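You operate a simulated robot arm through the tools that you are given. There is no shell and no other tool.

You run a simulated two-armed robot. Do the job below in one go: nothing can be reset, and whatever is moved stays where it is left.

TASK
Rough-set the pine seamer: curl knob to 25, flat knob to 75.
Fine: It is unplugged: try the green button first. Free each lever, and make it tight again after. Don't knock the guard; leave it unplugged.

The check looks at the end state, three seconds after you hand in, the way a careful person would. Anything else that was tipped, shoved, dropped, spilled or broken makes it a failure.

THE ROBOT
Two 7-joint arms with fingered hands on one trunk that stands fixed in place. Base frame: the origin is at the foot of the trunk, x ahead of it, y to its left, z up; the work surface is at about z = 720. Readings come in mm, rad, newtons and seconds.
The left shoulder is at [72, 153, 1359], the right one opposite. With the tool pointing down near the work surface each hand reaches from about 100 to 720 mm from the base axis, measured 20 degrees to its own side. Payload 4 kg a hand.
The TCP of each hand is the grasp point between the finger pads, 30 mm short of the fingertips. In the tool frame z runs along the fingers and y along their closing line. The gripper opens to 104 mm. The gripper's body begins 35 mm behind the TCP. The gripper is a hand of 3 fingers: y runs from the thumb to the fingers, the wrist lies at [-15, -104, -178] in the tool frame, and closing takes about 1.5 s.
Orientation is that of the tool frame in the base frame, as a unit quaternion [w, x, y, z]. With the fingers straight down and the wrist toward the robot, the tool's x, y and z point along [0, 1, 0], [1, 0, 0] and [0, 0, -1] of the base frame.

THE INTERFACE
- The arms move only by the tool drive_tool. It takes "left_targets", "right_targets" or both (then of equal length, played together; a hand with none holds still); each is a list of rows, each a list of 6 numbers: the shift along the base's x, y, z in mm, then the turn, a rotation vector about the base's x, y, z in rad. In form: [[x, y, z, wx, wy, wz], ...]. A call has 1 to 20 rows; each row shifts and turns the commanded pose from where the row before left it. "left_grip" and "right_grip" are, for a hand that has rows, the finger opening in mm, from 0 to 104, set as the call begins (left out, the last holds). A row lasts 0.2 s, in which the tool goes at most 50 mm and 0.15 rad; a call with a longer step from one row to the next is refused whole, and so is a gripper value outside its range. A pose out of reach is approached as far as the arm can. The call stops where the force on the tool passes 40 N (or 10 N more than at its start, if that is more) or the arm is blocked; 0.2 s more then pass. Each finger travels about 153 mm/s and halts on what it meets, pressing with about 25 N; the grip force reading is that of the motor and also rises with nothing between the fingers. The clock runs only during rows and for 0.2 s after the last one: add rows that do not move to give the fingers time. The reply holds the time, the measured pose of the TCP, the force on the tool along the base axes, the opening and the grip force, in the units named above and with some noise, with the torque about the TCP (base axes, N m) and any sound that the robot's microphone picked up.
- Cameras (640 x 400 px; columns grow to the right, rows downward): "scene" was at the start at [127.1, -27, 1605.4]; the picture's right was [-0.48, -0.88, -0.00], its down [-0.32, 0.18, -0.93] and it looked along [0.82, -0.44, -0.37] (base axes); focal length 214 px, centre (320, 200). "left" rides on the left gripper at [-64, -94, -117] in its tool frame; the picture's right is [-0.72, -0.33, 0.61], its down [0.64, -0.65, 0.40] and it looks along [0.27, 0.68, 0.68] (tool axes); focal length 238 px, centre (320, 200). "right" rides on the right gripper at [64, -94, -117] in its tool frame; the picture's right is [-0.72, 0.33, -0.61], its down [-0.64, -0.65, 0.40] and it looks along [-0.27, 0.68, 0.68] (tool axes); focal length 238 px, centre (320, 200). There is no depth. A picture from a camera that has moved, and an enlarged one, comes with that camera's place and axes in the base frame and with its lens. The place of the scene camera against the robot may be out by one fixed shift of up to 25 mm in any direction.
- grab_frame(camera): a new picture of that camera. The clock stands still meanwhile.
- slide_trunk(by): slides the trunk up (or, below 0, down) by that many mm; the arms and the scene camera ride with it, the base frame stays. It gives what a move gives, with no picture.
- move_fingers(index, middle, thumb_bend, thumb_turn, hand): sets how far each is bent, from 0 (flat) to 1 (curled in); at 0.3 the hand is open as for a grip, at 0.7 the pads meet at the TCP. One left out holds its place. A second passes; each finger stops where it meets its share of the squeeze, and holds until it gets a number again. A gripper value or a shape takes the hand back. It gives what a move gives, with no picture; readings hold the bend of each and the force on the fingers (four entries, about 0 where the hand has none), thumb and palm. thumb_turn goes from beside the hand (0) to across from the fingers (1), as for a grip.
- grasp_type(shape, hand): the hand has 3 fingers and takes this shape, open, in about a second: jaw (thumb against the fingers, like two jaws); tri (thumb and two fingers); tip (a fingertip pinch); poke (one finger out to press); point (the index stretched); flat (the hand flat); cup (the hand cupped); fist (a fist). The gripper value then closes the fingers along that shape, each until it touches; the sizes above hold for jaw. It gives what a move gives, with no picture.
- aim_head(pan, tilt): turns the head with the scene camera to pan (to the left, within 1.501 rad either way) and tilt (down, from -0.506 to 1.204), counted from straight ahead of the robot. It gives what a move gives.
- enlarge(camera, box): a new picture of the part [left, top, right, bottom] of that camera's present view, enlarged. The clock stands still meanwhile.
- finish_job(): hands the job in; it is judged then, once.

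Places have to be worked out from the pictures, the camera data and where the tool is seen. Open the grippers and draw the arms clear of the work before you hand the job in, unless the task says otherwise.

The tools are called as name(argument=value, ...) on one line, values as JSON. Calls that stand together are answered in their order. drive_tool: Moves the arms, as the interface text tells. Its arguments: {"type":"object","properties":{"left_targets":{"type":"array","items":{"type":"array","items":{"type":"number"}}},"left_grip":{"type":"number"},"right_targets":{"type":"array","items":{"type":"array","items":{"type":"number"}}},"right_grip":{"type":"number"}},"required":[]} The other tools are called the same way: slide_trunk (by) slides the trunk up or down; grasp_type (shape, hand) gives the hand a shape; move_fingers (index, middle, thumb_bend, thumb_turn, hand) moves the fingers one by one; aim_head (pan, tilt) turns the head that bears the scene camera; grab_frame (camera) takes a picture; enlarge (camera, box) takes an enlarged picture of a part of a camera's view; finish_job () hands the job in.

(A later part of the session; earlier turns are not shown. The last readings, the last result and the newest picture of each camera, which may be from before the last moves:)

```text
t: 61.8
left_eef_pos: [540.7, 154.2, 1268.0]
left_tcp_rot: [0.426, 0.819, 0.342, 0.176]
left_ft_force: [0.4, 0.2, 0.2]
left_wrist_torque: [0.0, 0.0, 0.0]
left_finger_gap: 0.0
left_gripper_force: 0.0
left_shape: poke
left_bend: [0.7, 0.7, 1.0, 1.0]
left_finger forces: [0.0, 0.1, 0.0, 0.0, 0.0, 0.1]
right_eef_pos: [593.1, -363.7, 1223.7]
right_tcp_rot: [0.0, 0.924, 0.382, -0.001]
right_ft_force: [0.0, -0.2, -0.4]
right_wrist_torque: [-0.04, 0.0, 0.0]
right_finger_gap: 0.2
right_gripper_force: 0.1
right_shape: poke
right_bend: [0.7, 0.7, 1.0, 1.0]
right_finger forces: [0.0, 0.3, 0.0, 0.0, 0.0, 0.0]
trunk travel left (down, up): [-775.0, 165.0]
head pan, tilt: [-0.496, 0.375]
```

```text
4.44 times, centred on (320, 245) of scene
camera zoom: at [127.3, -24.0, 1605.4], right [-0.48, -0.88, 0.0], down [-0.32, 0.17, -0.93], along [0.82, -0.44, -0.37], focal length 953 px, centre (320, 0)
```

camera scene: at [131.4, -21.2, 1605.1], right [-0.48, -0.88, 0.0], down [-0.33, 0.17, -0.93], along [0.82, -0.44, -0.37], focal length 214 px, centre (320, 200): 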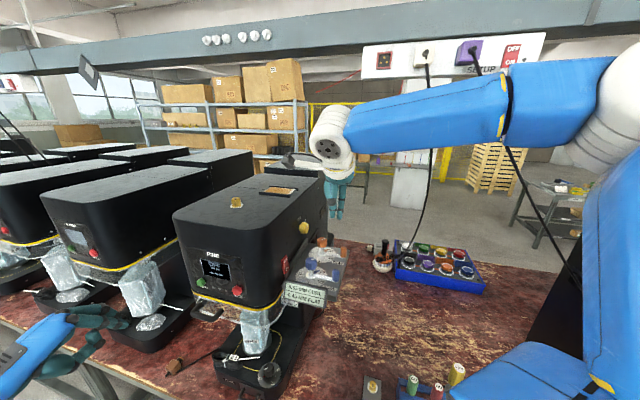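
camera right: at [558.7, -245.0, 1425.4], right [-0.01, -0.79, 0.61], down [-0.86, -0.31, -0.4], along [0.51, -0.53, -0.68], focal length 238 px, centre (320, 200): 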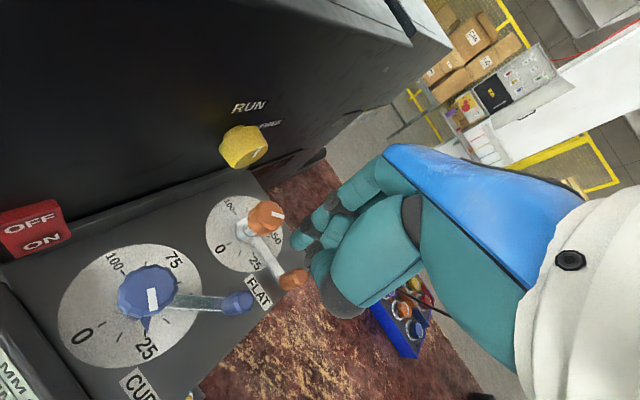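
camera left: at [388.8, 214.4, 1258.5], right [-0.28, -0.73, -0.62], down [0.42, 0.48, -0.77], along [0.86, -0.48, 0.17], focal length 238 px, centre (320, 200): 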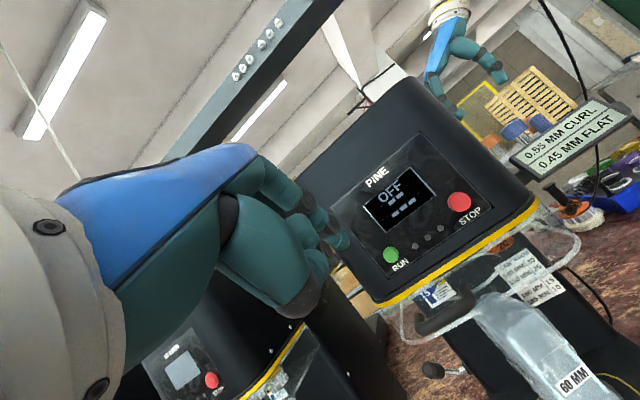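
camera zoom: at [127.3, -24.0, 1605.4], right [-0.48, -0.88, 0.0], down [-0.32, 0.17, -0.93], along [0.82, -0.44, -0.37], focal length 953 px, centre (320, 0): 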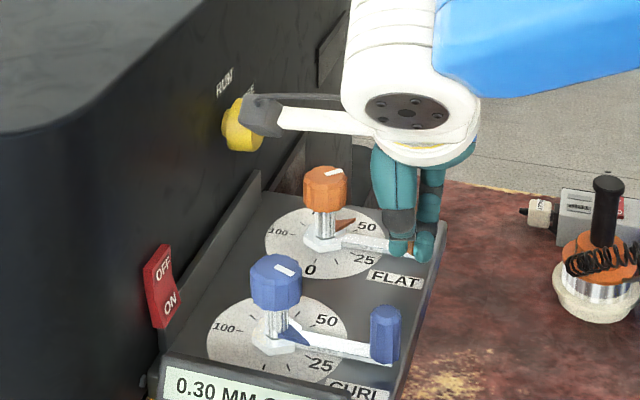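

Fingers are in place. I push the flat lever counter-clockwise the same way, first part of the arc.

drive_tool(right_targets=[[2.5, -2.5, 0, 0, 0, 0], [2.5, -2.5, 0, 0, 0, 0], [2.5, -2.5, 0, 0, 0, 0], [2.5, -2.5, 0, 0, 0, 0], [2, -2, 0, 0, 0, 0], [2, -2, 0, 0, 0, 0], [2, -2, 0, 0, 0, 0], [2, -2, 0, 0, 0, 0], [2, -2, 0, 0, 0, 0], [0, 0, 0, 0, 0, 0]])

enlarge(camera="scene", box=[290, 200, 350, 290])

```text
t: 64.0
left_eef_pos: [540.5, 154.8, 1269.7]
left_tcp_rot: [0.426, 0.819, 0.342, 0.176]
left_ft_force: [-0.4, 0.2, 0.0]
left_wrist_torque: [-0.02, -0.03, 0.02]
left_finger_gap: 0.0
left_gripper_force: 0.0
left_shape: poke
left_bend: [0.7, 0.7, 1.0, 1.0]
left_finger forces: [0.0, 0.1, 0.0, 0.1, 0.0, 0.0]
right_eef_pos: [613.8, -384.2, 1225.1]
right_tcp_rot: [0.0, 0.924, 0.382, -0.001]
right_ft_force: [-0.6, 0.2, -0.6]
right_wrist_torque: [0.0, 0.01, -0.04]
right_finger_gap: 0.0
right_gripper_force: 0.1
right_shape: poke
right_bend: [0.7, 0.7, 1.0, 1.0]
right_finger forces: [0.0, 0.1, 0.1, 0.1, 0.0, 0.1]
trunk travel left (down, up): [-775.0, 165.0]
head pan, tilt: [-0.496, 0.375]
```

```text
4.44 times, centred on (320, 245) of scene
camera zoom: at [127.6, -24.1, 1605.4], right [-0.48, -0.88, 0.0], down [-0.32, 0.17, -0.93], along [0.82, -0.44, -0.37], focal length 953 px, centre (320, 0)
```

zoom: 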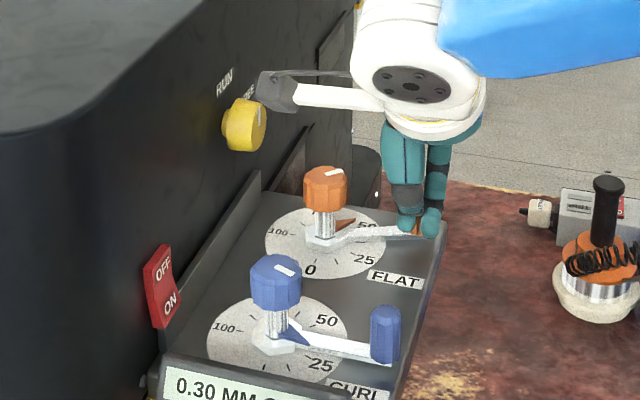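

The flat lever is turning freely counter-clockwise too. I follow the arc to about 45°.

drive_tool(right_targets=[[2.4, -1.6, 0, 0, 0, 0], [2.5, -1.4, 0, 0, 0, 0], [2.6, -1.3, 0, 0, 0, 0], [2.7, -1.1, 0, 0, 0, 0], [2.8, -1.0, 0, 0, 0, 0], [3.2, -1.2, 0, 0, 0, 0], [3.3, -1.0, 0, 0, 0, 0], [3.4, -0.9, 0, 0, 0, 0], [3.5, -0.8, 0, 0, 0, 0], [3.5, -0.7, 0, 0, 0, 0], [0, 0, 0, 0, 0, 0]])

enlarge(camera="scene", box=[290, 200, 350, 290])

enlarge(camera="right", box=[140, 120, 360, 320])

```text
t: 66.4
left_eef_pos: [539.9, 154.0, 1269.5]
left_tcp_rot: [0.426, 0.819, 0.342, 0.176]
left_ft_force: [0.1, 0.3, -0.7]
left_wrist_torque: [0.02, 0.01, 0.02]
left_finger_gap: 0.1
left_gripper_force: 0.0
left_shape: poke
left_bend: [0.7, 0.7, 1.0, 1.0]
left_finger forces: [0.0, 0.0, 0.0, 0.1, 0.1, 0.0]
right_eef_pos: [637.5, -394.6, 1223.9]
right_tcp_rot: [0.0, 0.924, 0.384, 0.001]
right_ft_force: [-0.7, -0.4, -0.3]
right_wrist_torque: [-0.03, -0.01, 0.0]
right_finger_gap: 0.1
right_gripper_force: 0.0
right_shape: poke
right_bend: [0.7, 0.7, 1.0, 1.0]
right_finger forces: [0.1, 0.0, 0.0, 0.0, 0.0, 0.0]
right hand out of reach, approached as far as the arm can: row 10
trunk travel left (down, up): [-775.0, 165.0]
head pan, tilt: [-0.496, 0.375]
```

```text
4.44 times, centred on (320, 245) of scene
camera zoom: at [127.8, -24.2, 1605.4], right [-0.48, -0.88, 0.0], down [-0.32, 0.17, -0.93], along [0.82, -0.44, -0.37], focal length 953 px, centre (320, 0)
```

zoom: 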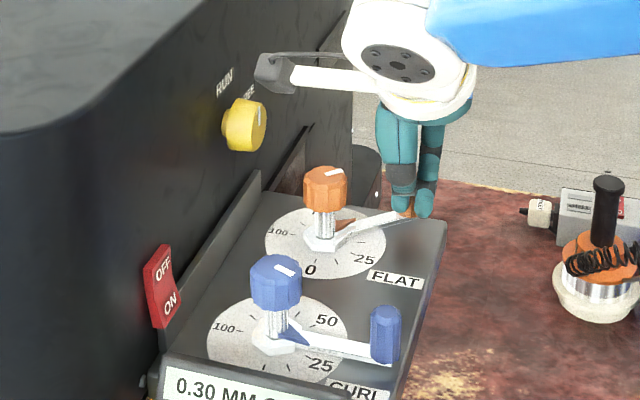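

```text
2.00 times, centred on (250, 220) of right
camera zoom: at [618.0, -284.0, 1340.2], right [-0.28, -0.74, 0.61], down [-0.91, 0.01, -0.4], along [0.29, -0.67, -0.68], focal length 477 px, centre (460, 160)
```

zoom: 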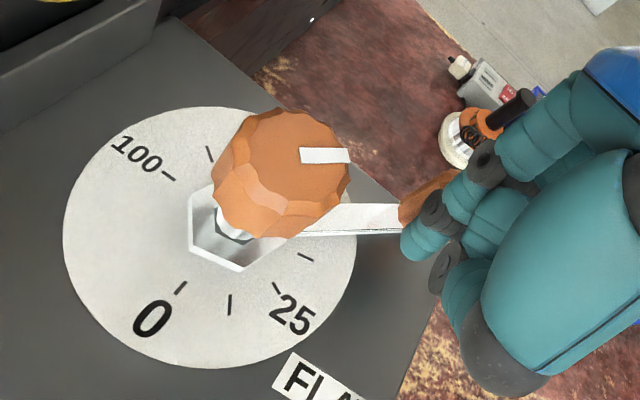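

The flat lever is about 31° round and the arm hit its reach limit at this posture. Tilting the hand (wrist back toward the robot) gives more reach, so I tilt 0.2 rad and follow the arc a bit further.

drive_tool(right_targets=[[0, 0, 0, -0.0705, -0.0705, 0], [1, 0, 0, -0.0705, -0.0705, 0], [2.5, -0.2, 0, 0, 0, 0], [2.7, 0, 0, 0, 0, 0], [2.8, 0.2, 0, 0, 0, 0], [2.8, 0.4, 0, 0, 0, 0], [0, 0, 0, 0, 0, 0]])

enlarge(camera="scene", box=[290, 200, 350, 290])

enlarge(camera="right", box=[140, 120, 360, 320])

```text
t: 68.0
left_eef_pos: [540.4, 154.3, 1268.2]
left_tcp_rot: [0.426, 0.819, 0.342, 0.176]
left_ft_force: [0.2, 0.0, 0.0]
left_wrist_torque: [0.0, -0.02, 0.01]
left_finger_gap: 0.0
left_gripper_force: 0.1
left_shape: poke
left_bend: [0.7, 0.7, 1.0, 1.0]
left_finger forces: [0.0, 0.0, 0.0, 0.1, 0.1, 0.0]
right_eef_pos: [645.2, -396.4, 1226.5]
right_tcp_rot: [0.092, 0.919, 0.382, 0.037]
right_ft_force: [0.4, -0.9, 0.5]
right_wrist_torque: [0.01, 0.0, -0.01]
right_finger_gap: 0.0
right_gripper_force: 0.1
right_shape: poke
right_bend: [0.7, 0.7, 1.0, 1.0]
right_finger forces: [0.1, 0.0, 0.0, 0.0, 0.0, 0.0]
right hand out of reach, approached as far as the arm can: row 5
trunk travel left (down, up): [-775.0, 165.0]
head pan, tilt: [-0.496, 0.375]
```

```text
4.44 times, centred on (320, 245) of scene
camera zoom: at [127.9, -24.2, 1605.4], right [-0.48, -0.88, 0.0], down [-0.32, 0.17, -0.93], along [0.82, -0.44, -0.37], focal length 953 px, centre (320, 0)
```

zoom: 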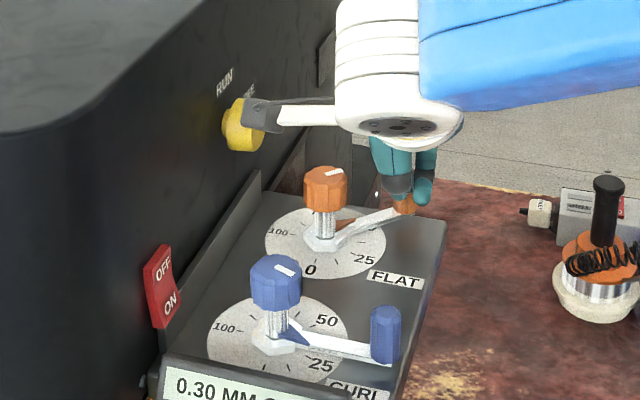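

```text
2.00 times, centred on (250, 220) of right
camera zoom: at [609.9, -271.2, 1321.5], right [-0.37, -0.65, 0.67], down [-0.85, -0.06, -0.53], along [0.38, -0.76, -0.53], focal length 477 px, centre (460, 160)
```

zoom: 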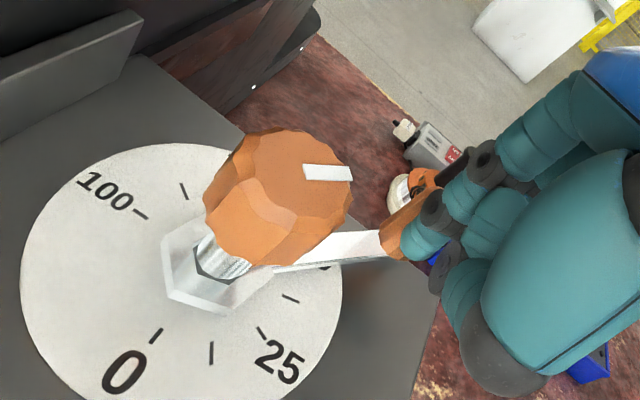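

The flat lever is about 40° round now – as far as the curl one needed. I back off, rise, level toward the approach pose and open the hand as jaws.

drive_tool(right_targets=[[-6, 6, 0, 0, 0, 0], [-3, 3, 15, 0, 0, 0], [-4, 4, 25, 0, 0, 0], [-5, 5, 25, 0, 0, 0], [-5, 5, 20, 0, 0, 0], [0, 0, 0, 0, 0, 0]])

grasp_type(shape="jaw", hand="right")

enlarge(camera="scene", box=[280, 180, 360, 290])

enlarge(camera="right", box=[100, 120, 340, 340])

```text
t: 69.4
left_eef_pos: [539.7, 153.8, 1268.6]
left_tcp_rot: [0.425, 0.819, 0.343, 0.176]
left_ft_force: [-0.5, 0.3, 0.2]
left_wrist_torque: [-0.02, 0.0, -0.04]
left_finger_gap: 0.0
left_gripper_force: 0.0
left_shape: poke
left_bend: [0.7, 0.7, 1.0, 1.0]
left_finger forces: [0.1, 0.0, 0.0, 0.0, 0.0, 0.1]
right_eef_pos: [623.7, -372.5, 1311.0]
right_tcp_rot: [0.093, 0.919, 0.382, 0.038]
right_ft_force: [-0.8, -0.1, 0.7]
right_wrist_torque: [-0.01, 0.01, 0.03]
right_finger_gap: 0.0
right_gripper_force: 0.1
right_shape: poke
right_bend: [0.7, 0.7, 1.0, 1.0]
right_finger forces: [0.0, 0.0, 0.0, 0.0, 0.0, 0.0]
trunk travel left (down, up): [-775.0, 165.0]
head pan, tilt: [-0.496, 0.375]
```

```text
t: 70.3
left_eef_pos: [541.0, 155.4, 1269.2]
left_tcp_rot: [0.426, 0.819, 0.342, 0.175]
left_ft_force: [0.4, -0.2, -1.1]
left_wrist_torque: [-0.02, -0.03, -0.01]
left_finger_gap: 0.1
left_gripper_force: 0.1
left_shape: poke
left_bend: [0.7, 0.7, 1.0, 1.0]
left_finger forces: [0.1, 0.0, 0.0, 0.0, 0.0, 0.1]
right_eef_pos: [623.6, -372.5, 1312.0]
right_tcp_rot: [0.093, 0.919, 0.38, 0.038]
right_ft_force: [0.9, -0.7, 0.4]
right_wrist_torque: [-0.01, -0.02, -0.03]
right_finger_gap: 104.1
right_gripper_force: 0.1
right_shape: jaw
right_bend: [0.3, 0.3, 0.3, 0.98]
right_finger forces: [0.0, 0.0, 0.0, 0.0, 0.0, 0.0]
trunk travel left (down, up): [-775.0, 165.0]
head pan, tilt: [-0.496, 0.375]
```

```text
3.64 times, centred on (320, 235) of scene
camera zoom: at [127.7, -24.1, 1605.4], right [-0.48, -0.88, 0.0], down [-0.32, 0.17, -0.93], along [0.82, -0.44, -0.37], focal length 780 px, centre (320, 73)
```

zoom: 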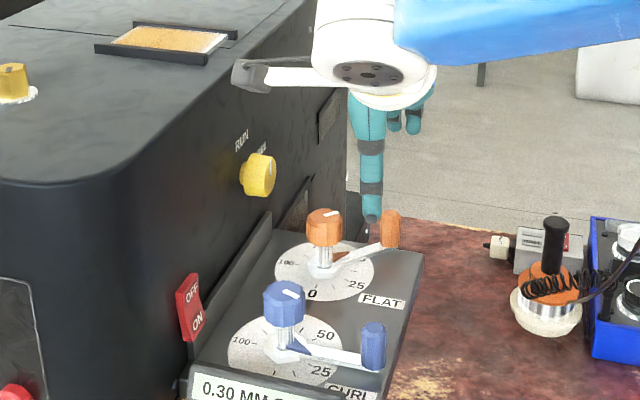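

```text
1.82 times, centred on (220, 230) of right
camera zoom: at [588.7, -247.3, 1406.4], right [-0.37, -0.65, 0.67], down [-0.85, -0.06, -0.52], along [0.38, -0.76, -0.53], focal length 433 px, centre (502, 146)
```

zoom: 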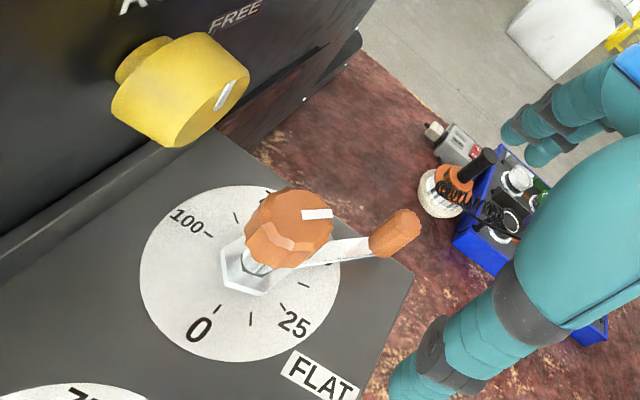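

The flat knob axis is confirmed near [666, -335]. I set a 70 mm opening and move above it at about -33° yaw with a slight extra tilt.

drive_tool(right_targets=[[10.6, 9.3, 0, 0, 0, 0.0525], [10.6, 9.3, 0, 0, 0, 0.0525], [10.6, 9.3, 0, 0, 0, 0.0525], [10.6, 9.3, 0, 0, 0, 0.0525], [0, 0, -10, -0.027, -0.042, 0], [0, 0, 0, 0, 0, 0]], right_grip=70)

enlarge(camera="scene", box=[280, 180, 360, 290])

grab_frame(camera="right")

```text
t: 71.7
left_eef_pos: [539.9, 154.4, 1269.3]
left_tcp_rot: [0.426, 0.818, 0.342, 0.177]
left_ft_force: [0.4, 0.3, -0.4]
left_wrist_torque: [-0.03, 0.01, -0.01]
left_finger_gap: 0.0
left_gripper_force: 0.1
left_shape: poke
left_bend: [0.7, 0.7, 1.0, 1.0]
left_finger forces: [0.0, 0.0, 0.1, 0.0, 0.1, 0.1]
right_eef_pos: [667.0, -336.2, 1301.3]
right_tcp_rot: [0.111, 0.872, 0.474, 0.058]
right_ft_force: [-0.2, -0.3, 0.4]
right_wrist_torque: [0.03, -0.01, -0.04]
right_finger_gap: 70.3
right_gripper_force: 0.1
right_shape: jaw
right_bend: [0.28, 0.38, 0.6, 0.99]
right_finger forces: [0.0, 0.1, 0.0, 0.0, 0.0, 0.0]
trunk travel left (down, up): [-775.0, 165.0]
head pan, tilt: [-0.496, 0.375]
```

```text
3.64 times, centred on (320, 235) of scene
camera zoom: at [127.4, -24.0, 1605.5], right [-0.48, -0.88, 0.0], down [-0.32, 0.17, -0.93], along [0.82, -0.44, -0.37], focal length 780 px, centre (320, 73)
```

zoom: 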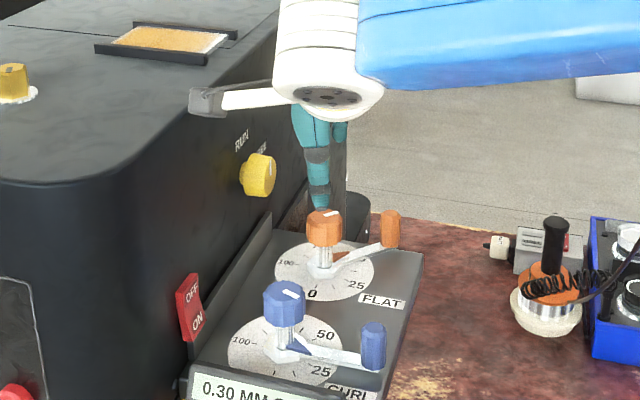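

```text
taken
camera right: at [600.9, -217.7, 1390.2], right [-0.25, -0.69, 0.68], down [-0.8, -0.25, -0.55], along [0.55, -0.68, -0.49], focal length 238 px, centre (320, 200)
```

right: 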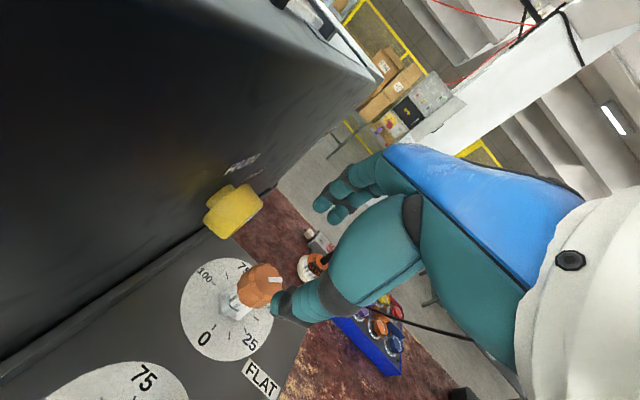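

The approach looks clear of the yellow knob and wall. I lower to z ≈ 1230 around the flat knob.

drive_tool(right_targets=[[0, 0, -18, 0, 0, 0], [0, 0, -18, 0, 0, 0], [0, 0, -15, 0, 0, 0], [0, 0, -12, 0, 0, 0], [-1, 0.5, -8, 0, 0, 0], [0, 0, 0, 0, 0, 0]])

enlarge(camera="scene", box=[290, 200, 350, 290])

enlarge(camera="right", box=[140, 120, 400, 340])

```text
t: 73.1
left_eef_pos: [539.2, 154.2, 1270.1]
left_tcp_rot: [0.426, 0.819, 0.342, 0.176]
left_ft_force: [-0.9, 0.2, 0.7]
left_wrist_torque: [0.01, 0.0, 0.02]
left_finger_gap: 0.0
left_gripper_force: 0.0
left_shape: poke
left_bend: [0.7, 0.7, 1.0, 1.0]
left_finger forces: [0.0, 0.0, 0.0, 0.0, 0.1, 0.1]
right_eef_pos: [651.0, -341.4, 1235.2]
right_tcp_rot: [0.109, 0.871, 0.475, 0.059]
right_ft_force: [-0.3, -0.1, 0.5]
right_wrist_torque: [-0.03, 0.02, 0.02]
right_finger_gap: 70.3
right_gripper_force: 0.1
right_shape: jaw
right_bend: [0.28, 0.38, 0.6, 0.99]
right_finger forces: [0.0, 0.1, 0.0, 0.0, 0.0, 0.1]
right hand out of reach, approached as far as the arm can: row 2, 3, 4
trunk travel left (down, up): [-775.0, 165.0]
head pan, tilt: [-0.496, 0.375]
```

```text
4.44 times, centred on (320, 245) of scene
camera zoom: at [127.6, -24.1, 1605.4], right [-0.48, -0.88, 0.0], down [-0.32, 0.17, -0.93], along [0.82, -0.44, -0.37], focal length 953 px, centre (320, 0)
```

zoom: 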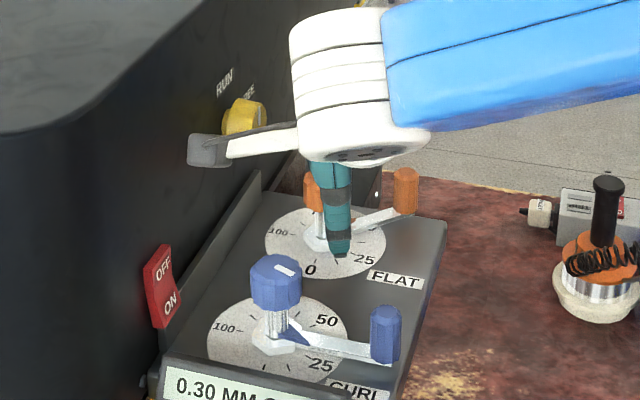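

```text
1.82 times, centred on (270, 230) of right
camera zoom: at [586.3, -224.4, 1324.2], right [-0.25, -0.69, 0.68], down [-0.8, -0.25, -0.55], along [0.55, -0.68, -0.49], focal length 433 px, centre (411, 146)
```

zoom: 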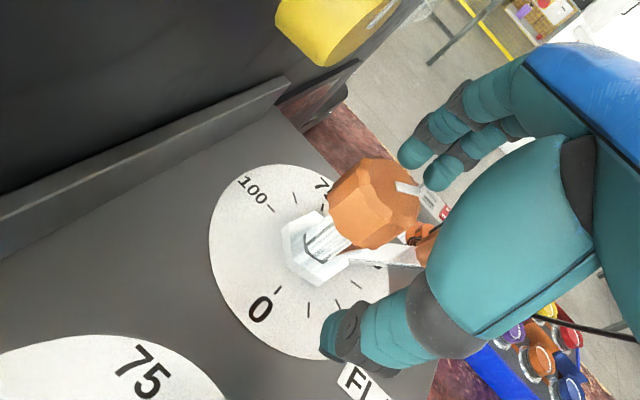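

The hand stopped about 15 mm short: with the wrist at shoulder height the arm can't bend enough. Raising the trunk should help; the hands ride straight up, which is clear, so I slide the trunk up 150 mm.

slide_trunk(by=150)

grab_frame(camera="scene")

grab_frame(camera="right")

```text
t: 74.8
left_eef_pos: [540.3, 154.4, 1419.9]
left_tcp_rot: [0.425, 0.819, 0.342, 0.176]
left_ft_force: [-0.3, -0.1, 1.3]
left_wrist_torque: [0.04, 0.0, -0.04]
left_finger_gap: 0.0
left_gripper_force: 0.1
left_shape: poke
left_bend: [0.7, 0.7, 1.0, 1.0]
left_finger forces: [0.1, 0.0, 0.0, 0.0, 0.0, 0.0]
right_eef_pos: [651.0, -341.7, 1385.7]
right_tcp_rot: [0.11, 0.872, 0.474, 0.058]
right_ft_force: [-0.1, -0.5, 0.0]
right_wrist_torque: [-0.01, 0.03, -0.01]
right_finger_gap: 70.2
right_gripper_force: 0.0
right_shape: jaw
right_bend: [0.28, 0.38, 0.6, 0.99]
right_finger forces: [0.0, 0.0, 0.1, 0.0, 0.0, 0.1]
trunk travel left (down, up): [-925.0, 15.0]
head pan, tilt: [-0.496, 0.375]
```

```text
taken
camera scene: at [128.0, -24.0, 1755.4], right [-0.48, -0.88, 0.0], down [-0.32, 0.17, -0.93], along [0.82, -0.44, -0.37], focal length 214 px, centre (320, 200)
```

scene: 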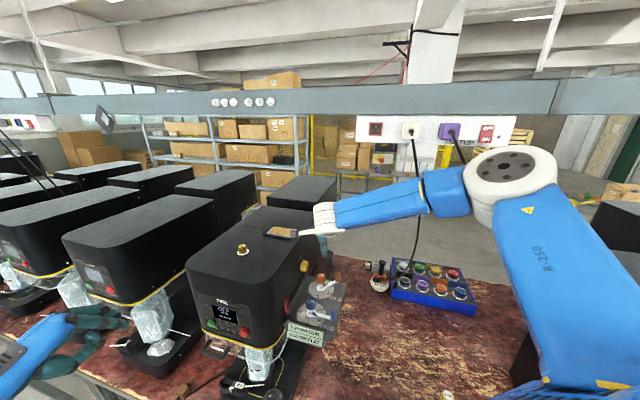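

```text
taken
camera right: at [586.8, -224.4, 1474.2], right [-0.25, -0.69, 0.68], down [-0.8, -0.25, -0.55], along [0.55, -0.68, -0.49], focal length 238 px, centre (320, 200)
```

right: 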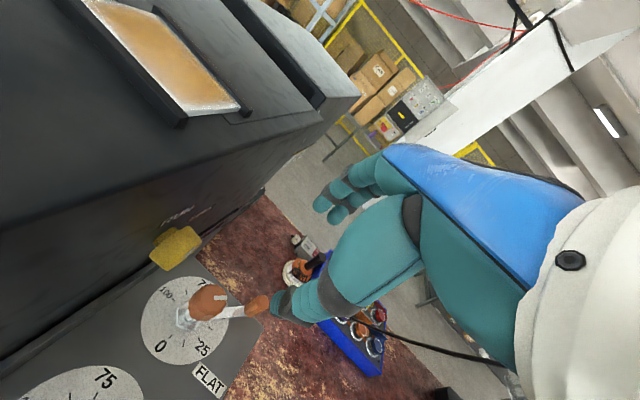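

The trunk is up and both hands are clear. I level the hand, centre it over the flat knob and lower to about z 1310, checking reach.

drive_tool(right_targets=[[3.6, 1.5, -15, 0.068, 0.105, 0], [3.6, 1.5, -15, 0.068, 0.105, 0], [3.6, 1.5, -15, 0, 0, 0], [3.7, 1.5, -15, 0, 0, 0], [0, 0, -15, 0, 0, 0], [0, 0, 0, 0, 0, 0]])

enlarge(camera="scene", box=[270, 190, 370, 350])

grab_frame(camera="right")

```text
t: 76.2
left_eef_pos: [540.0, 154.9, 1419.7]
left_tcp_rot: [0.426, 0.819, 0.341, 0.176]
left_ft_force: [0.3, 0.5, 0.5]
left_wrist_torque: [0.0, -0.01, 0.0]
left_finger_gap: 0.0
left_gripper_force: 0.1
left_shape: poke
left_bend: [0.7, 0.7, 1.0, 1.0]
left_finger forces: [0.1, 0.1, 0.0, 0.0, 0.0, 0.0]
right_eef_pos: [622.0, -355.1, 1330.1]
right_tcp_rot: [0.0, 0.878, 0.478, -0.001]
right_ft_force: [0.3, -0.1, 1.0]
right_wrist_torque: [0.0, 0.0, 0.01]
right_finger_gap: 70.4
right_gripper_force: 0.1
right_shape: jaw
right_bend: [0.28, 0.38, 0.6, 0.99]
right_finger forces: [0.0, 0.0, 0.0, 0.0, 0.0, 0.0]
right hand out of reach, approached as far as the arm can: row 1, 2, 3, 4, 5
trunk travel left (down, up): [-925.0, 15.0]
head pan, tilt: [-0.496, 0.375]
```

```text
2.50 times, centred on (320, 270) of scene
camera zoom: at [128.1, -24.3, 1755.4], right [-0.48, -0.88, 0.0], down [-0.32, 0.17, -0.93], along [0.82, -0.44, -0.37], focal length 536 px, centre (320, 25)
```

zoom: 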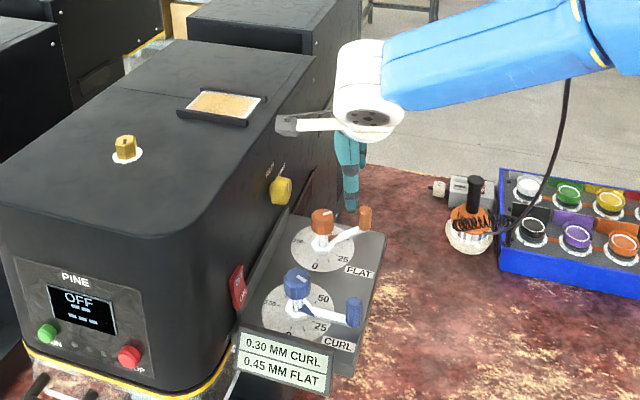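

```text
taken
camera right: at [579.4, -252.4, 1446.8], right [-0.12, -0.78, 0.61], down [-0.9, -0.18, -0.4], along [0.43, -0.6, -0.68], focal length 238 px, centre (320, 200)
```

right: 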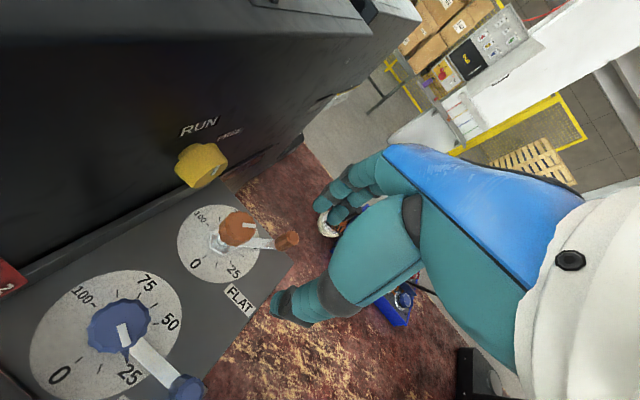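

Raising made reach worse (the data show reach is better with the wrist above the shoulder). So I pull the right hand back and up (and lift the left too), then lower the trunk well below the starting height.

drive_tool(right_targets=[[-16, 4, 29, 0, 0, 0], [-16, 4, 29, 0, 0, 0], [-16, 4, 29, 0, 0, 0], [-16, 4, 29, 0, 0, 0], [-16, 4, 29, 0, 0, 0], [-16, 4, 29, 0, 0, 0], [-16, 4, 29, 0, 0, 0], [-16, 4, 29, 0, 0, 0]], left_targets=[[-8, 5, 15, 0, 0, 0], [-8, 5, 15, 0, 0, 0], [-8, 5, 15, 0, 0, 0], [-8, 5, 15, 0, 0, 0], [-8, 5, 15, 0, 0, 0], [-8, 5, 15, 0, 0, 0], [-8, 5, 15, 0, 0, 0], [-8, 5, 15, 0, 0, 0]])

grab_frame(camera="scene")

```text
t: 78.0
left_eef_pos: [474.4, 195.4, 1539.7]
left_tcp_rot: [0.426, 0.818, 0.343, 0.176]
left_ft_force: [-0.4, -0.2, -0.2]
left_wrist_torque: [0.0, 0.0, 0.01]
left_finger_gap: 0.0
left_gripper_force: 0.1
left_shape: poke
left_bend: [0.7, 0.7, 1.0, 1.0]
left_finger forces: [0.0, 0.1, 0.1, 0.1, 0.0, 0.0]
right_eef_pos: [492.0, -324.4, 1565.2]
right_tcp_rot: [0.0, 0.878, 0.478, 0.0]
right_ft_force: [-0.7, 1.2, 0.6]
right_wrist_torque: [0.0, 0.0, -0.01]
right_finger_gap: 70.2
right_gripper_force: 0.0
right_shape: jaw
right_bend: [0.28, 0.38, 0.6, 0.99]
right_finger forces: [0.1, 0.1, 0.0, 0.0, 0.0, 0.0]
trunk travel left (down, up): [-925.0, 15.0]
head pan, tilt: [-0.496, 0.375]
```

```text
taken
camera scene: at [124.0, -23.8, 1755.7], right [-0.48, -0.88, 0.0], down [-0.32, 0.17, -0.93], along [0.82, -0.44, -0.37], focal length 214 px, centre (320, 200)
```

scene: 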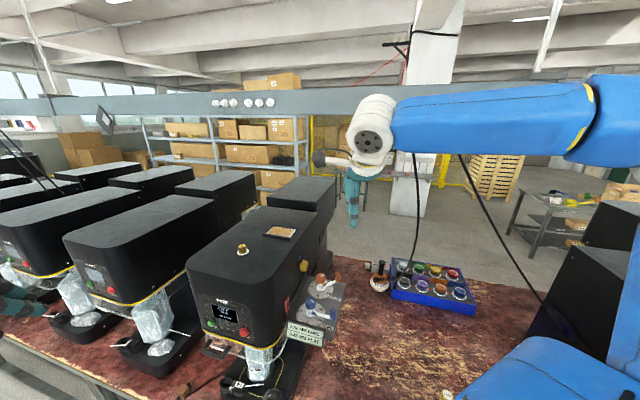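

Both hands are well up. I lower the trunk by 250 mm (100 mm below its starting height).

slide_trunk(by=-250)

grab_frame(camera="scene")

grab_frame(camera="left")

```text
t: 80.6
left_eef_pos: [475.4, 194.1, 1289.8]
left_tcp_rot: [0.426, 0.819, 0.342, 0.176]
left_ft_force: [-0.1, 0.4, 0.3]
left_wrist_torque: [0.0, 0.02, -0.01]
left_finger_gap: 0.0
left_gripper_force: 0.0
left_shape: poke
left_bend: [0.7, 0.7, 1.0, 1.0]
left_finger forces: [0.0, 0.1, 0.0, 0.0, 0.0, 0.1]
right_eef_pos: [495.3, -323.4, 1313.4]
right_tcp_rot: [0.0, 0.878, 0.478, 0.0]
right_ft_force: [0.3, -0.4, -0.3]
right_wrist_torque: [0.0, -0.04, -0.03]
right_finger_gap: 70.2
right_gripper_force: 0.0
right_shape: jaw
right_bend: [0.28, 0.38, 0.6, 0.99]
right_finger forces: [0.0, 0.0, 0.1, 0.0, 0.0, 0.0]
trunk travel left (down, up): [-675.0, 265.0]
head pan, tilt: [-0.496, 0.375]
```

```text
taken
camera scene: at [126.5, -23.9, 1505.5], right [-0.48, -0.88, 0.0], down [-0.32, 0.17, -0.93], along [0.82, -0.44, -0.37], focal length 214 px, centre (320, 200)
```

scene: 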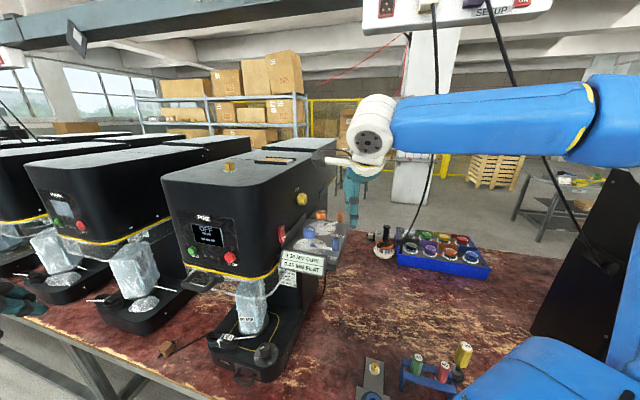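

```text
taken
camera left: at [324.6, 254.2, 1278.9], right [-0.28, -0.73, -0.62], down [0.42, 0.48, -0.77], along [0.86, -0.48, 0.17], focal length 238 px, centre (320, 200)
```

left: 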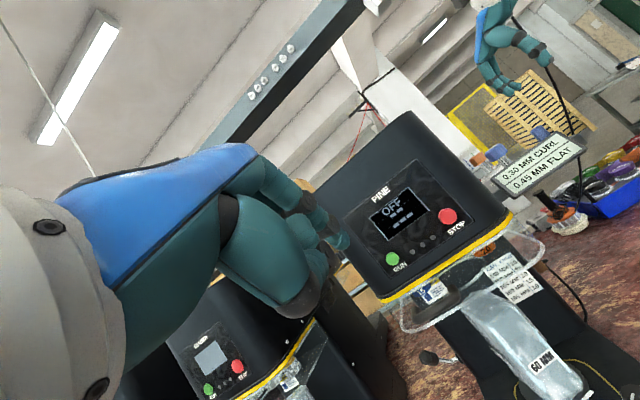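

Now I drive the right hand (tool straight down, -33° yaw) toward hovering over the flat knob to test the reach at this trunk height.

drive_tool(right_targets=[[28.4, -2, 2, 0, 0, 0], [28.4, -2, 2, 0, 0, 0], [28.4, -2, 2, 0, 0, 0], [28.4, -2, 2, 0, 0, 0], [28.4, -2, 2, 0, 0, 0], [28.4, -2, 2, 0, 0, 0], [0, 0, 0, 0, 0, 0]])

grab_frame(camera="right")

```text
t: 82.2
left_eef_pos: [474.2, 193.4, 1289.4]
left_tcp_rot: [0.427, 0.819, 0.341, 0.176]
left_ft_force: [1.0, -0.4, -0.2]
left_wrist_torque: [-0.02, -0.01, -0.01]
left_finger_gap: 0.0
left_gripper_force: 0.0
left_shape: poke
left_bend: [0.7, 0.7, 1.0, 1.0]
left_finger forces: [0.0, 0.0, 0.1, 0.1, 0.0, 0.1]
right_eef_pos: [646.6, -340.5, 1322.8]
right_tcp_rot: [0.001, 0.878, 0.478, 0.0]
right_ft_force: [0.4, -0.2, -0.3]
right_wrist_torque: [0.0, -0.01, -0.02]
right_finger_gap: 70.2
right_gripper_force: 0.1
right_shape: jaw
right_bend: [0.28, 0.38, 0.6, 0.99]
right_finger forces: [0.0, 0.0, 0.0, 0.0, 0.1, 0.1]
right hand out of reach, approached as far as the arm can: row 6
trunk travel left (down, up): [-675.0, 265.0]
head pan, tilt: [-0.496, 0.375]
```

```text
taken
camera right: at [602.2, -237.3, 1439.6], right [-0.12, -0.78, 0.61], down [-0.9, -0.18, -0.41], along [0.43, -0.6, -0.68], focal length 238 px, centre (320, 200)
```

right: 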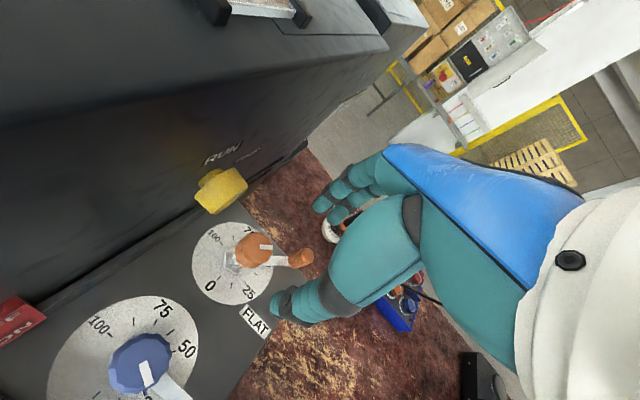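

At this height tool-down reach stops at [647, -340]; adding the 0.25 rad tilt should give the missing 20 mm. I tilt and move over the knob axis.

drive_tool(right_targets=[[0, 0, 0, -0.068, -0.105, 0], [0, 0, 0, -0.068, -0.105, 0], [6.3, 1.7, -5, 0, 0, 0], [6.3, 1.7, -5, 0, 0, 0], [6.3, 1.6, -10, 0, 0, 0], [0, 0, -10, 0, 0, 0], [0, 0, 0, 0, 0, 0]])

enlarge(camera="scene", box=[280, 150, 360, 270])

grab_frame(camera="right")

```text
t: 83.8
left_eef_pos: [476.4, 193.7, 1288.8]
left_tcp_rot: [0.426, 0.818, 0.343, 0.176]
left_ft_force: [-0.7, -0.4, 0.1]
left_wrist_torque: [-0.03, -0.02, 0.02]
left_finger_gap: 0.0
left_gripper_force: 0.2
left_shape: poke
left_bend: [0.7, 0.7, 1.0, 1.0]
left_finger forces: [0.0, 0.0, 0.0, 0.0, 0.0, 0.0]
right_eef_pos: [663.2, -335.2, 1290.9]
right_tcp_rot: [0.11, 0.872, 0.474, 0.059]
right_ft_force: [0.1, -0.6, 0.2]
right_wrist_torque: [0.0, 0.02, -0.01]
right_finger_gap: 70.4
right_gripper_force: 0.1
right_shape: jaw
right_bend: [0.28, 0.38, 0.6, 0.99]
right_finger forces: [0.0, 0.1, 0.1, 0.0, 0.1, 0.1]
trunk travel left (down, up): [-675.0, 265.0]
head pan, tilt: [-0.496, 0.375]
```

```text
3.33 times, centred on (320, 210) of scene
camera zoom: at [127.4, -23.9, 1505.4], right [-0.48, -0.88, 0.0], down [-0.32, 0.17, -0.93], along [0.82, -0.44, -0.37], focal length 715 px, centre (320, 167)
```

zoom: 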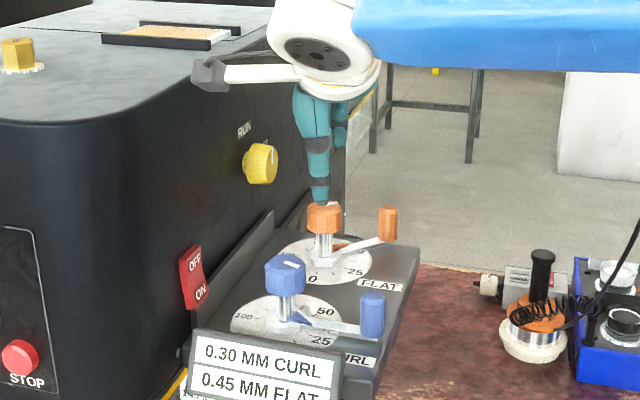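

```text
taken
camera right: at [598.7, -216.7, 1379.5], right [-0.25, -0.69, 0.68], down [-0.8, -0.25, -0.55], along [0.55, -0.68, -0.49], focal length 238 px, centre (320, 200)
```

right: 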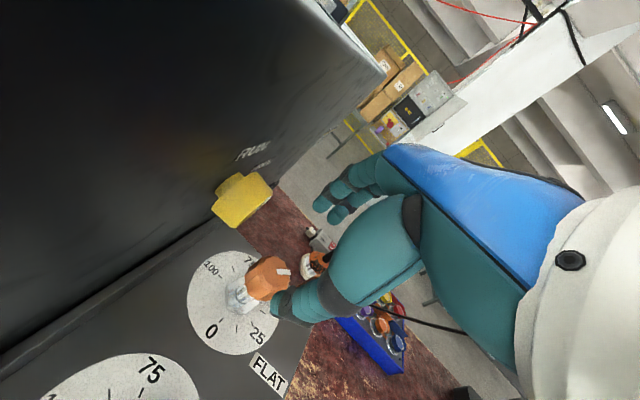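

No reach warning now. I lower to z ≈ 1231 around the flat knob.

drive_tool(right_targets=[[0.6, -0.1, -15, 0, 0, 0], [0.6, -0.1, -15, 0, 0, 0], [0.6, 0, -12, 0, 0, 0], [0, 0, -10, 0, 0, 0], [0, 0, -8, 0, 0, 0], [0, 0, 0, 0, 0, 0]])

enlarge(camera="scene", box=[290, 180, 350, 260])

enlarge(camera="right", box=[140, 140, 380, 340])

```text
t: 85.2
left_eef_pos: [475.4, 194.1, 1289.5]
left_tcp_rot: [0.426, 0.819, 0.342, 0.177]
left_ft_force: [-0.9, -0.3, 0.1]
left_wrist_torque: [0.03, -0.01, 0.0]
left_finger_gap: 0.1
left_gripper_force: 0.1
left_shape: poke
left_bend: [0.7, 0.7, 1.0, 1.0]
left_finger forces: [0.1, 0.0, 0.1, 0.0, 0.0, 0.0]
right_eef_pos: [665.1, -334.5, 1230.9]
right_tcp_rot: [0.109, 0.872, 0.474, 0.059]
right_ft_force: [-1.1, -0.1, 0.0]
right_wrist_torque: [0.02, -0.02, 0.0]
right_finger_gap: 70.3
right_gripper_force: 0.0
right_shape: jaw
right_bend: [0.28, 0.38, 0.6, 0.99]
right_finger forces: [0.0, 0.0, 0.0, 0.1, 0.0, 0.0]
trunk travel left (down, up): [-675.0, 265.0]
head pan, tilt: [-0.496, 0.375]
```

```text
5.00 times, centred on (320, 220) of scene
camera zoom: at [127.0, -23.8, 1505.5], right [-0.48, -0.88, 0.0], down [-0.32, 0.17, -0.93], along [0.82, -0.44, -0.37], focal length 1072 px, centre (320, 100)
```

zoom: 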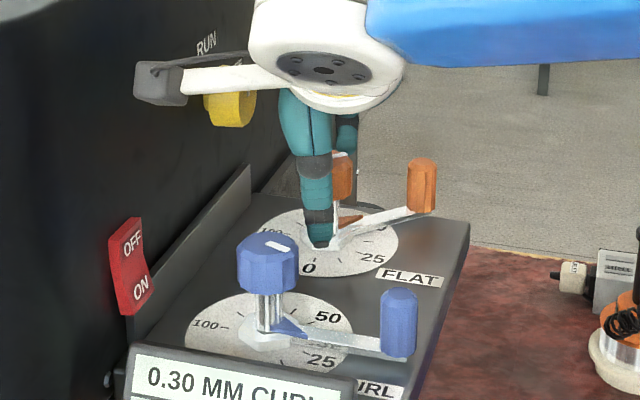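

```text
2.00 times, centred on (260, 240) of right
camera zoom: at [600.1, -216.5, 1320.3], right [-0.25, -0.69, 0.68], down [-0.8, -0.25, -0.55], along [0.55, -0.68, -0.49], focal length 477 px, centre (440, 120)
```

zoom: 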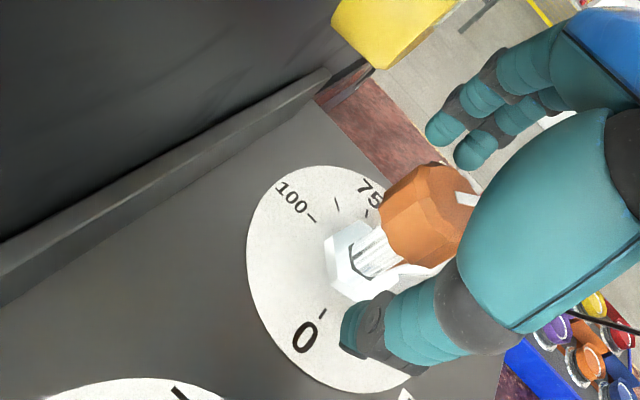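

The hand reached the flat knob. With the tilt the thumb hangs low, so I rise 5 mm and close the grip.

drive_tool(right_targets=[[0, 0, 3, 0, 0, 0], [0, 0, 3, 0, 0, 0], [0, 0, 0, 0, 0, 0]])

drive_tool(right_targets=[[0, 0, 0, 0, 0, 0], [0, 0, 0, 0, 0, 0], [0, 0, 0, 0, 0, 0], [0, 0, 0, 0, 0, 0], [0, 0, 0, 0, 0, 0], [0, 0, 0, 0, 0, 0], [0, 0, 0, 0, 0, 0]], right_grip=5)

enlarge(camera="scene", box=[290, 180, 350, 260])

enlarge(camera="right", box=[140, 140, 380, 340])

```text
t: 86.0
left_eef_pos: [475.8, 194.6, 1290.4]
left_tcp_rot: [0.426, 0.818, 0.343, 0.177]
left_ft_force: [-0.1, -0.2, 0.1]
left_wrist_torque: [0.04, -0.03, 0.0]
left_finger_gap: 0.0
left_gripper_force: 0.0
left_shape: poke
left_bend: [0.7, 0.7, 1.0, 1.0]
left_finger forces: [0.0, 0.0, 0.0, 0.0, 0.0, 0.0]
right_eef_pos: [665.1, -334.0, 1238.0]
right_tcp_rot: [0.11, 0.872, 0.474, 0.058]
right_ft_force: [0.0, -0.6, 0.4]
right_wrist_torque: [0.01, 0.0, -0.02]
right_finger_gap: 70.2
right_gripper_force: 0.0
right_shape: jaw
right_bend: [0.28, 0.38, 0.6, 0.99]
right_finger forces: [0.0, 0.1, 0.1, 0.0, 0.0, 0.1]
trunk travel left (down, up): [-675.0, 265.0]
head pan, tilt: [-0.496, 0.375]
```

```text
t: 87.6
left_eef_pos: [475.4, 196.4, 1290.5]
left_tcp_rot: [0.427, 0.818, 0.342, 0.176]
left_ft_force: [0.4, 0.2, -1.4]
left_wrist_torque: [0.0, -0.02, 0.01]
left_finger_gap: 0.0
left_gripper_force: 0.0
left_shape: poke
left_bend: [0.7, 0.7, 1.0, 1.0]
left_finger forces: [0.0, 0.0, 0.0, 0.0, 0.0, 0.0]
right_eef_pos: [664.8, -332.3, 1237.9]
right_tcp_rot: [0.111, 0.872, 0.474, 0.058]
right_ft_force: [-4.9, 3.6, -2.4]
right_wrist_torque: [0.25, 0.32, -0.03]
right_finger_gap: 14.2
right_gripper_force: 24.8
right_shape: jaw
right_bend: [0.72, 0.61, 0.69, 1.0]
right_finger forces: [15.8, 8.9, 0.0, 0.1, 29.7, 0.0]
trunk travel left (down, up): [-675.0, 265.0]
head pan, tilt: [-0.496, 0.375]
```

```text
5.00 times, centred on (320, 220) of scene
camera zoom: at [125.7, -21.8, 1505.6], right [-0.48, -0.88, 0.0], down [-0.32, 0.17, -0.93], along [0.82, -0.44, -0.37], focal length 1072 px, centre (320, 100)
```

zoom: 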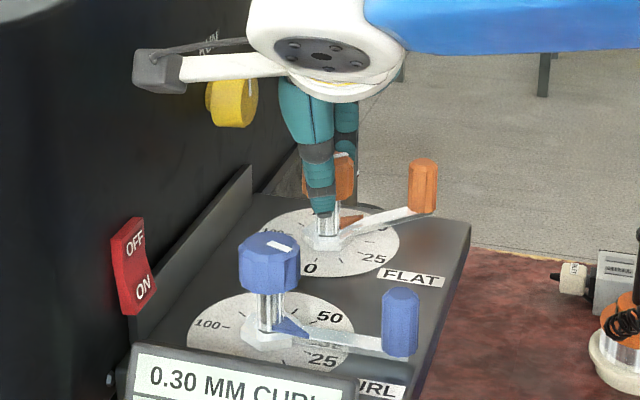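

```text
2.00 times, centred on (260, 240) of right
camera zoom: at [600.0, -214.9, 1327.0], right [-0.25, -0.69, 0.68], down [-0.8, -0.25, -0.55], along [0.55, -0.68, -0.49], focal length 477 px, centre (440, 120)
```

zoom: 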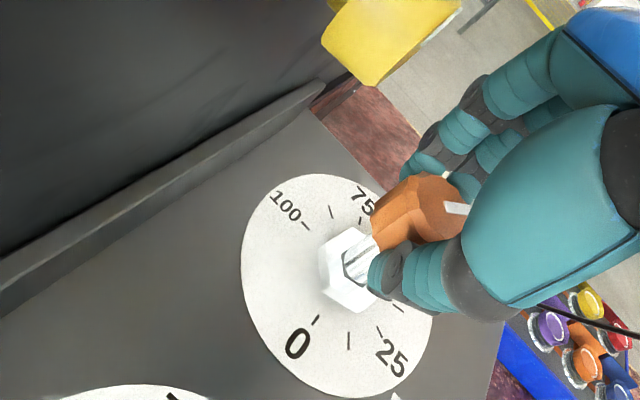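

A firm grip on the flat knob. I turn +0.3 rad counter-clockwise and check that it follows.

drive_tool(right_targets=[[0, 0, 0, 0, 0, 0.1], [0, 0, 0, 0, 0, 0.1], [0, 0, 0, 0, 0, 0.1], [0, 0, 0, 0, 0, 0]])

enlarge(camera="scene", box=[280, 180, 350, 280])

enlarge(camera="right", box=[140, 140, 380, 340])

```text
t: 88.6
left_eef_pos: [474.8, 194.9, 1290.1]
left_tcp_rot: [0.427, 0.818, 0.342, 0.176]
left_ft_force: [-0.3, -0.6, 0.6]
left_wrist_torque: [0.0, 0.03, -0.01]
left_finger_gap: 0.0
left_gripper_force: 0.1
left_shape: poke
left_bend: [0.7, 0.7, 1.0, 1.0]
left_finger forces: [0.0, 0.0, 0.0, 0.0, 0.0, 0.0]
right_eef_pos: [662.9, -333.9, 1238.3]
right_tcp_rot: [0.099, 0.791, 0.6, 0.074]
right_ft_force: [-7.2, 4.1, -4.6]
right_wrist_torque: [0.17, 0.43, 0.0]
right_finger_gap: 13.7
right_gripper_force: 24.7
right_shape: jaw
right_bend: [0.72, 0.61, 0.69, 1.0]
right_finger forces: [15.4, 8.5, 0.0, 0.0, 31.3, 0.1]
trunk travel left (down, up): [-675.0, 265.0]
head pan, tilt: [-0.496, 0.375]
```

```text
4.00 times, centred on (315, 230) of scene
camera zoom: at [125.1, -22.5, 1505.6], right [-0.48, -0.88, 0.0], down [-0.32, 0.17, -0.93], along [0.82, -0.44, -0.37], focal length 858 px, centre (340, 80)
```

zoom: 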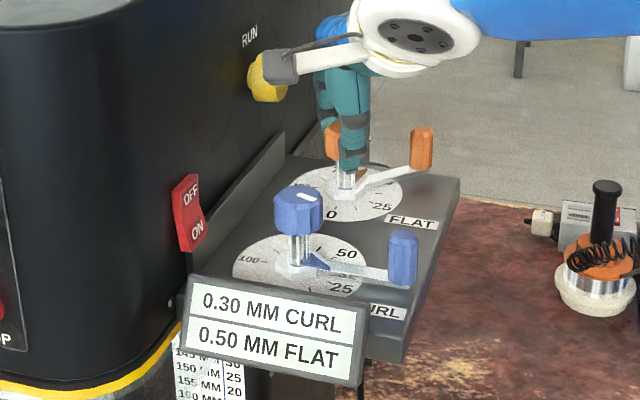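

```text
2.00 times, centred on (260, 240) of right
camera zoom: at [567.0, -240.6, 1327.3], right [-0.04, -0.74, 0.68], down [-0.69, -0.47, -0.55], along [0.73, -0.48, -0.49], focal length 477 px, centre (440, 120)
```

zoom: 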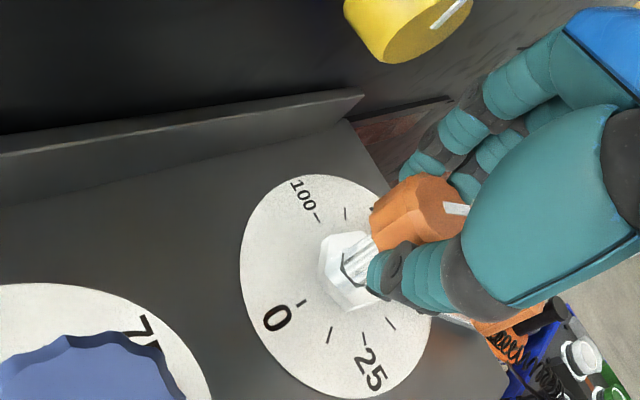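

The flat knob follows (0.45 → 0.50). I continue another 0.33 rad while within comfortable reach.

drive_tool(right_targets=[[0, 0, 0, 0, 0, 0.11], [0, 0, 0, 0, 0, 0.11], [0, 0, 0, 0, 0, 0.11], [0, 0, 0, 0, 0, 0]])

enlarge(camera="scene", box=[280, 180, 350, 280])

enlarge(camera="right", box=[140, 140, 380, 340])

```text
t: 89.6
left_eef_pos: [473.8, 195.3, 1290.4]
left_tcp_rot: [0.426, 0.818, 0.343, 0.177]
left_ft_force: [0.1, -0.4, 0.6]
left_wrist_torque: [0.01, 0.02, 0.0]
left_finger_gap: 0.0
left_gripper_force: 0.1
left_shape: poke
left_bend: [0.7, 0.7, 1.0, 1.0]
left_finger forces: [0.0, 0.1, 0.0, 0.0, 0.1, 0.0]
right_eef_pos: [664.3, -335.0, 1239.1]
right_tcp_rot: [0.086, 0.682, 0.72, 0.09]
right_ft_force: [-10.0, 2.5, -5.0]
right_wrist_torque: [0.05, 0.52, -0.06]
right_finger_gap: 14.1
right_gripper_force: 24.5
right_shape: jaw
right_bend: [0.72, 0.62, 0.69, 1.0]
right_finger forces: [15.7, 8.1, 0.1, 0.1, 32.4, 0.0]
trunk travel left (down, up): [-675.0, 265.0]
head pan, tilt: [-0.496, 0.375]
```

```text
4.00 times, centred on (315, 230) of scene
camera zoom: at [124.2, -23.4, 1505.7], right [-0.48, -0.88, 0.0], down [-0.32, 0.17, -0.93], along [0.82, -0.44, -0.37], focal length 858 px, centre (340, 80)
```

zoom: 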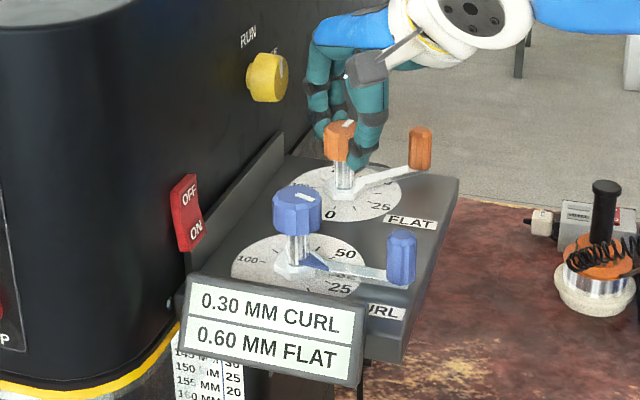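

```text
2.00 times, centred on (260, 240) of right
camera zoom: at [541.3, -278.9, 1327.6], right [0.2, -0.71, 0.68], down [-0.5, -0.67, -0.55], along [0.84, -0.22, -0.49], focal length 477 px, centre (440, 120)
```

zoom: 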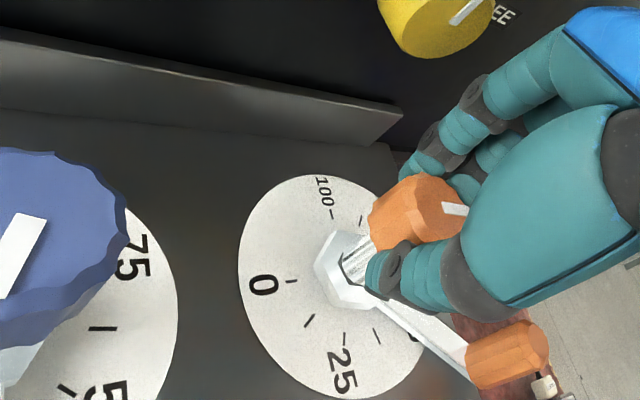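

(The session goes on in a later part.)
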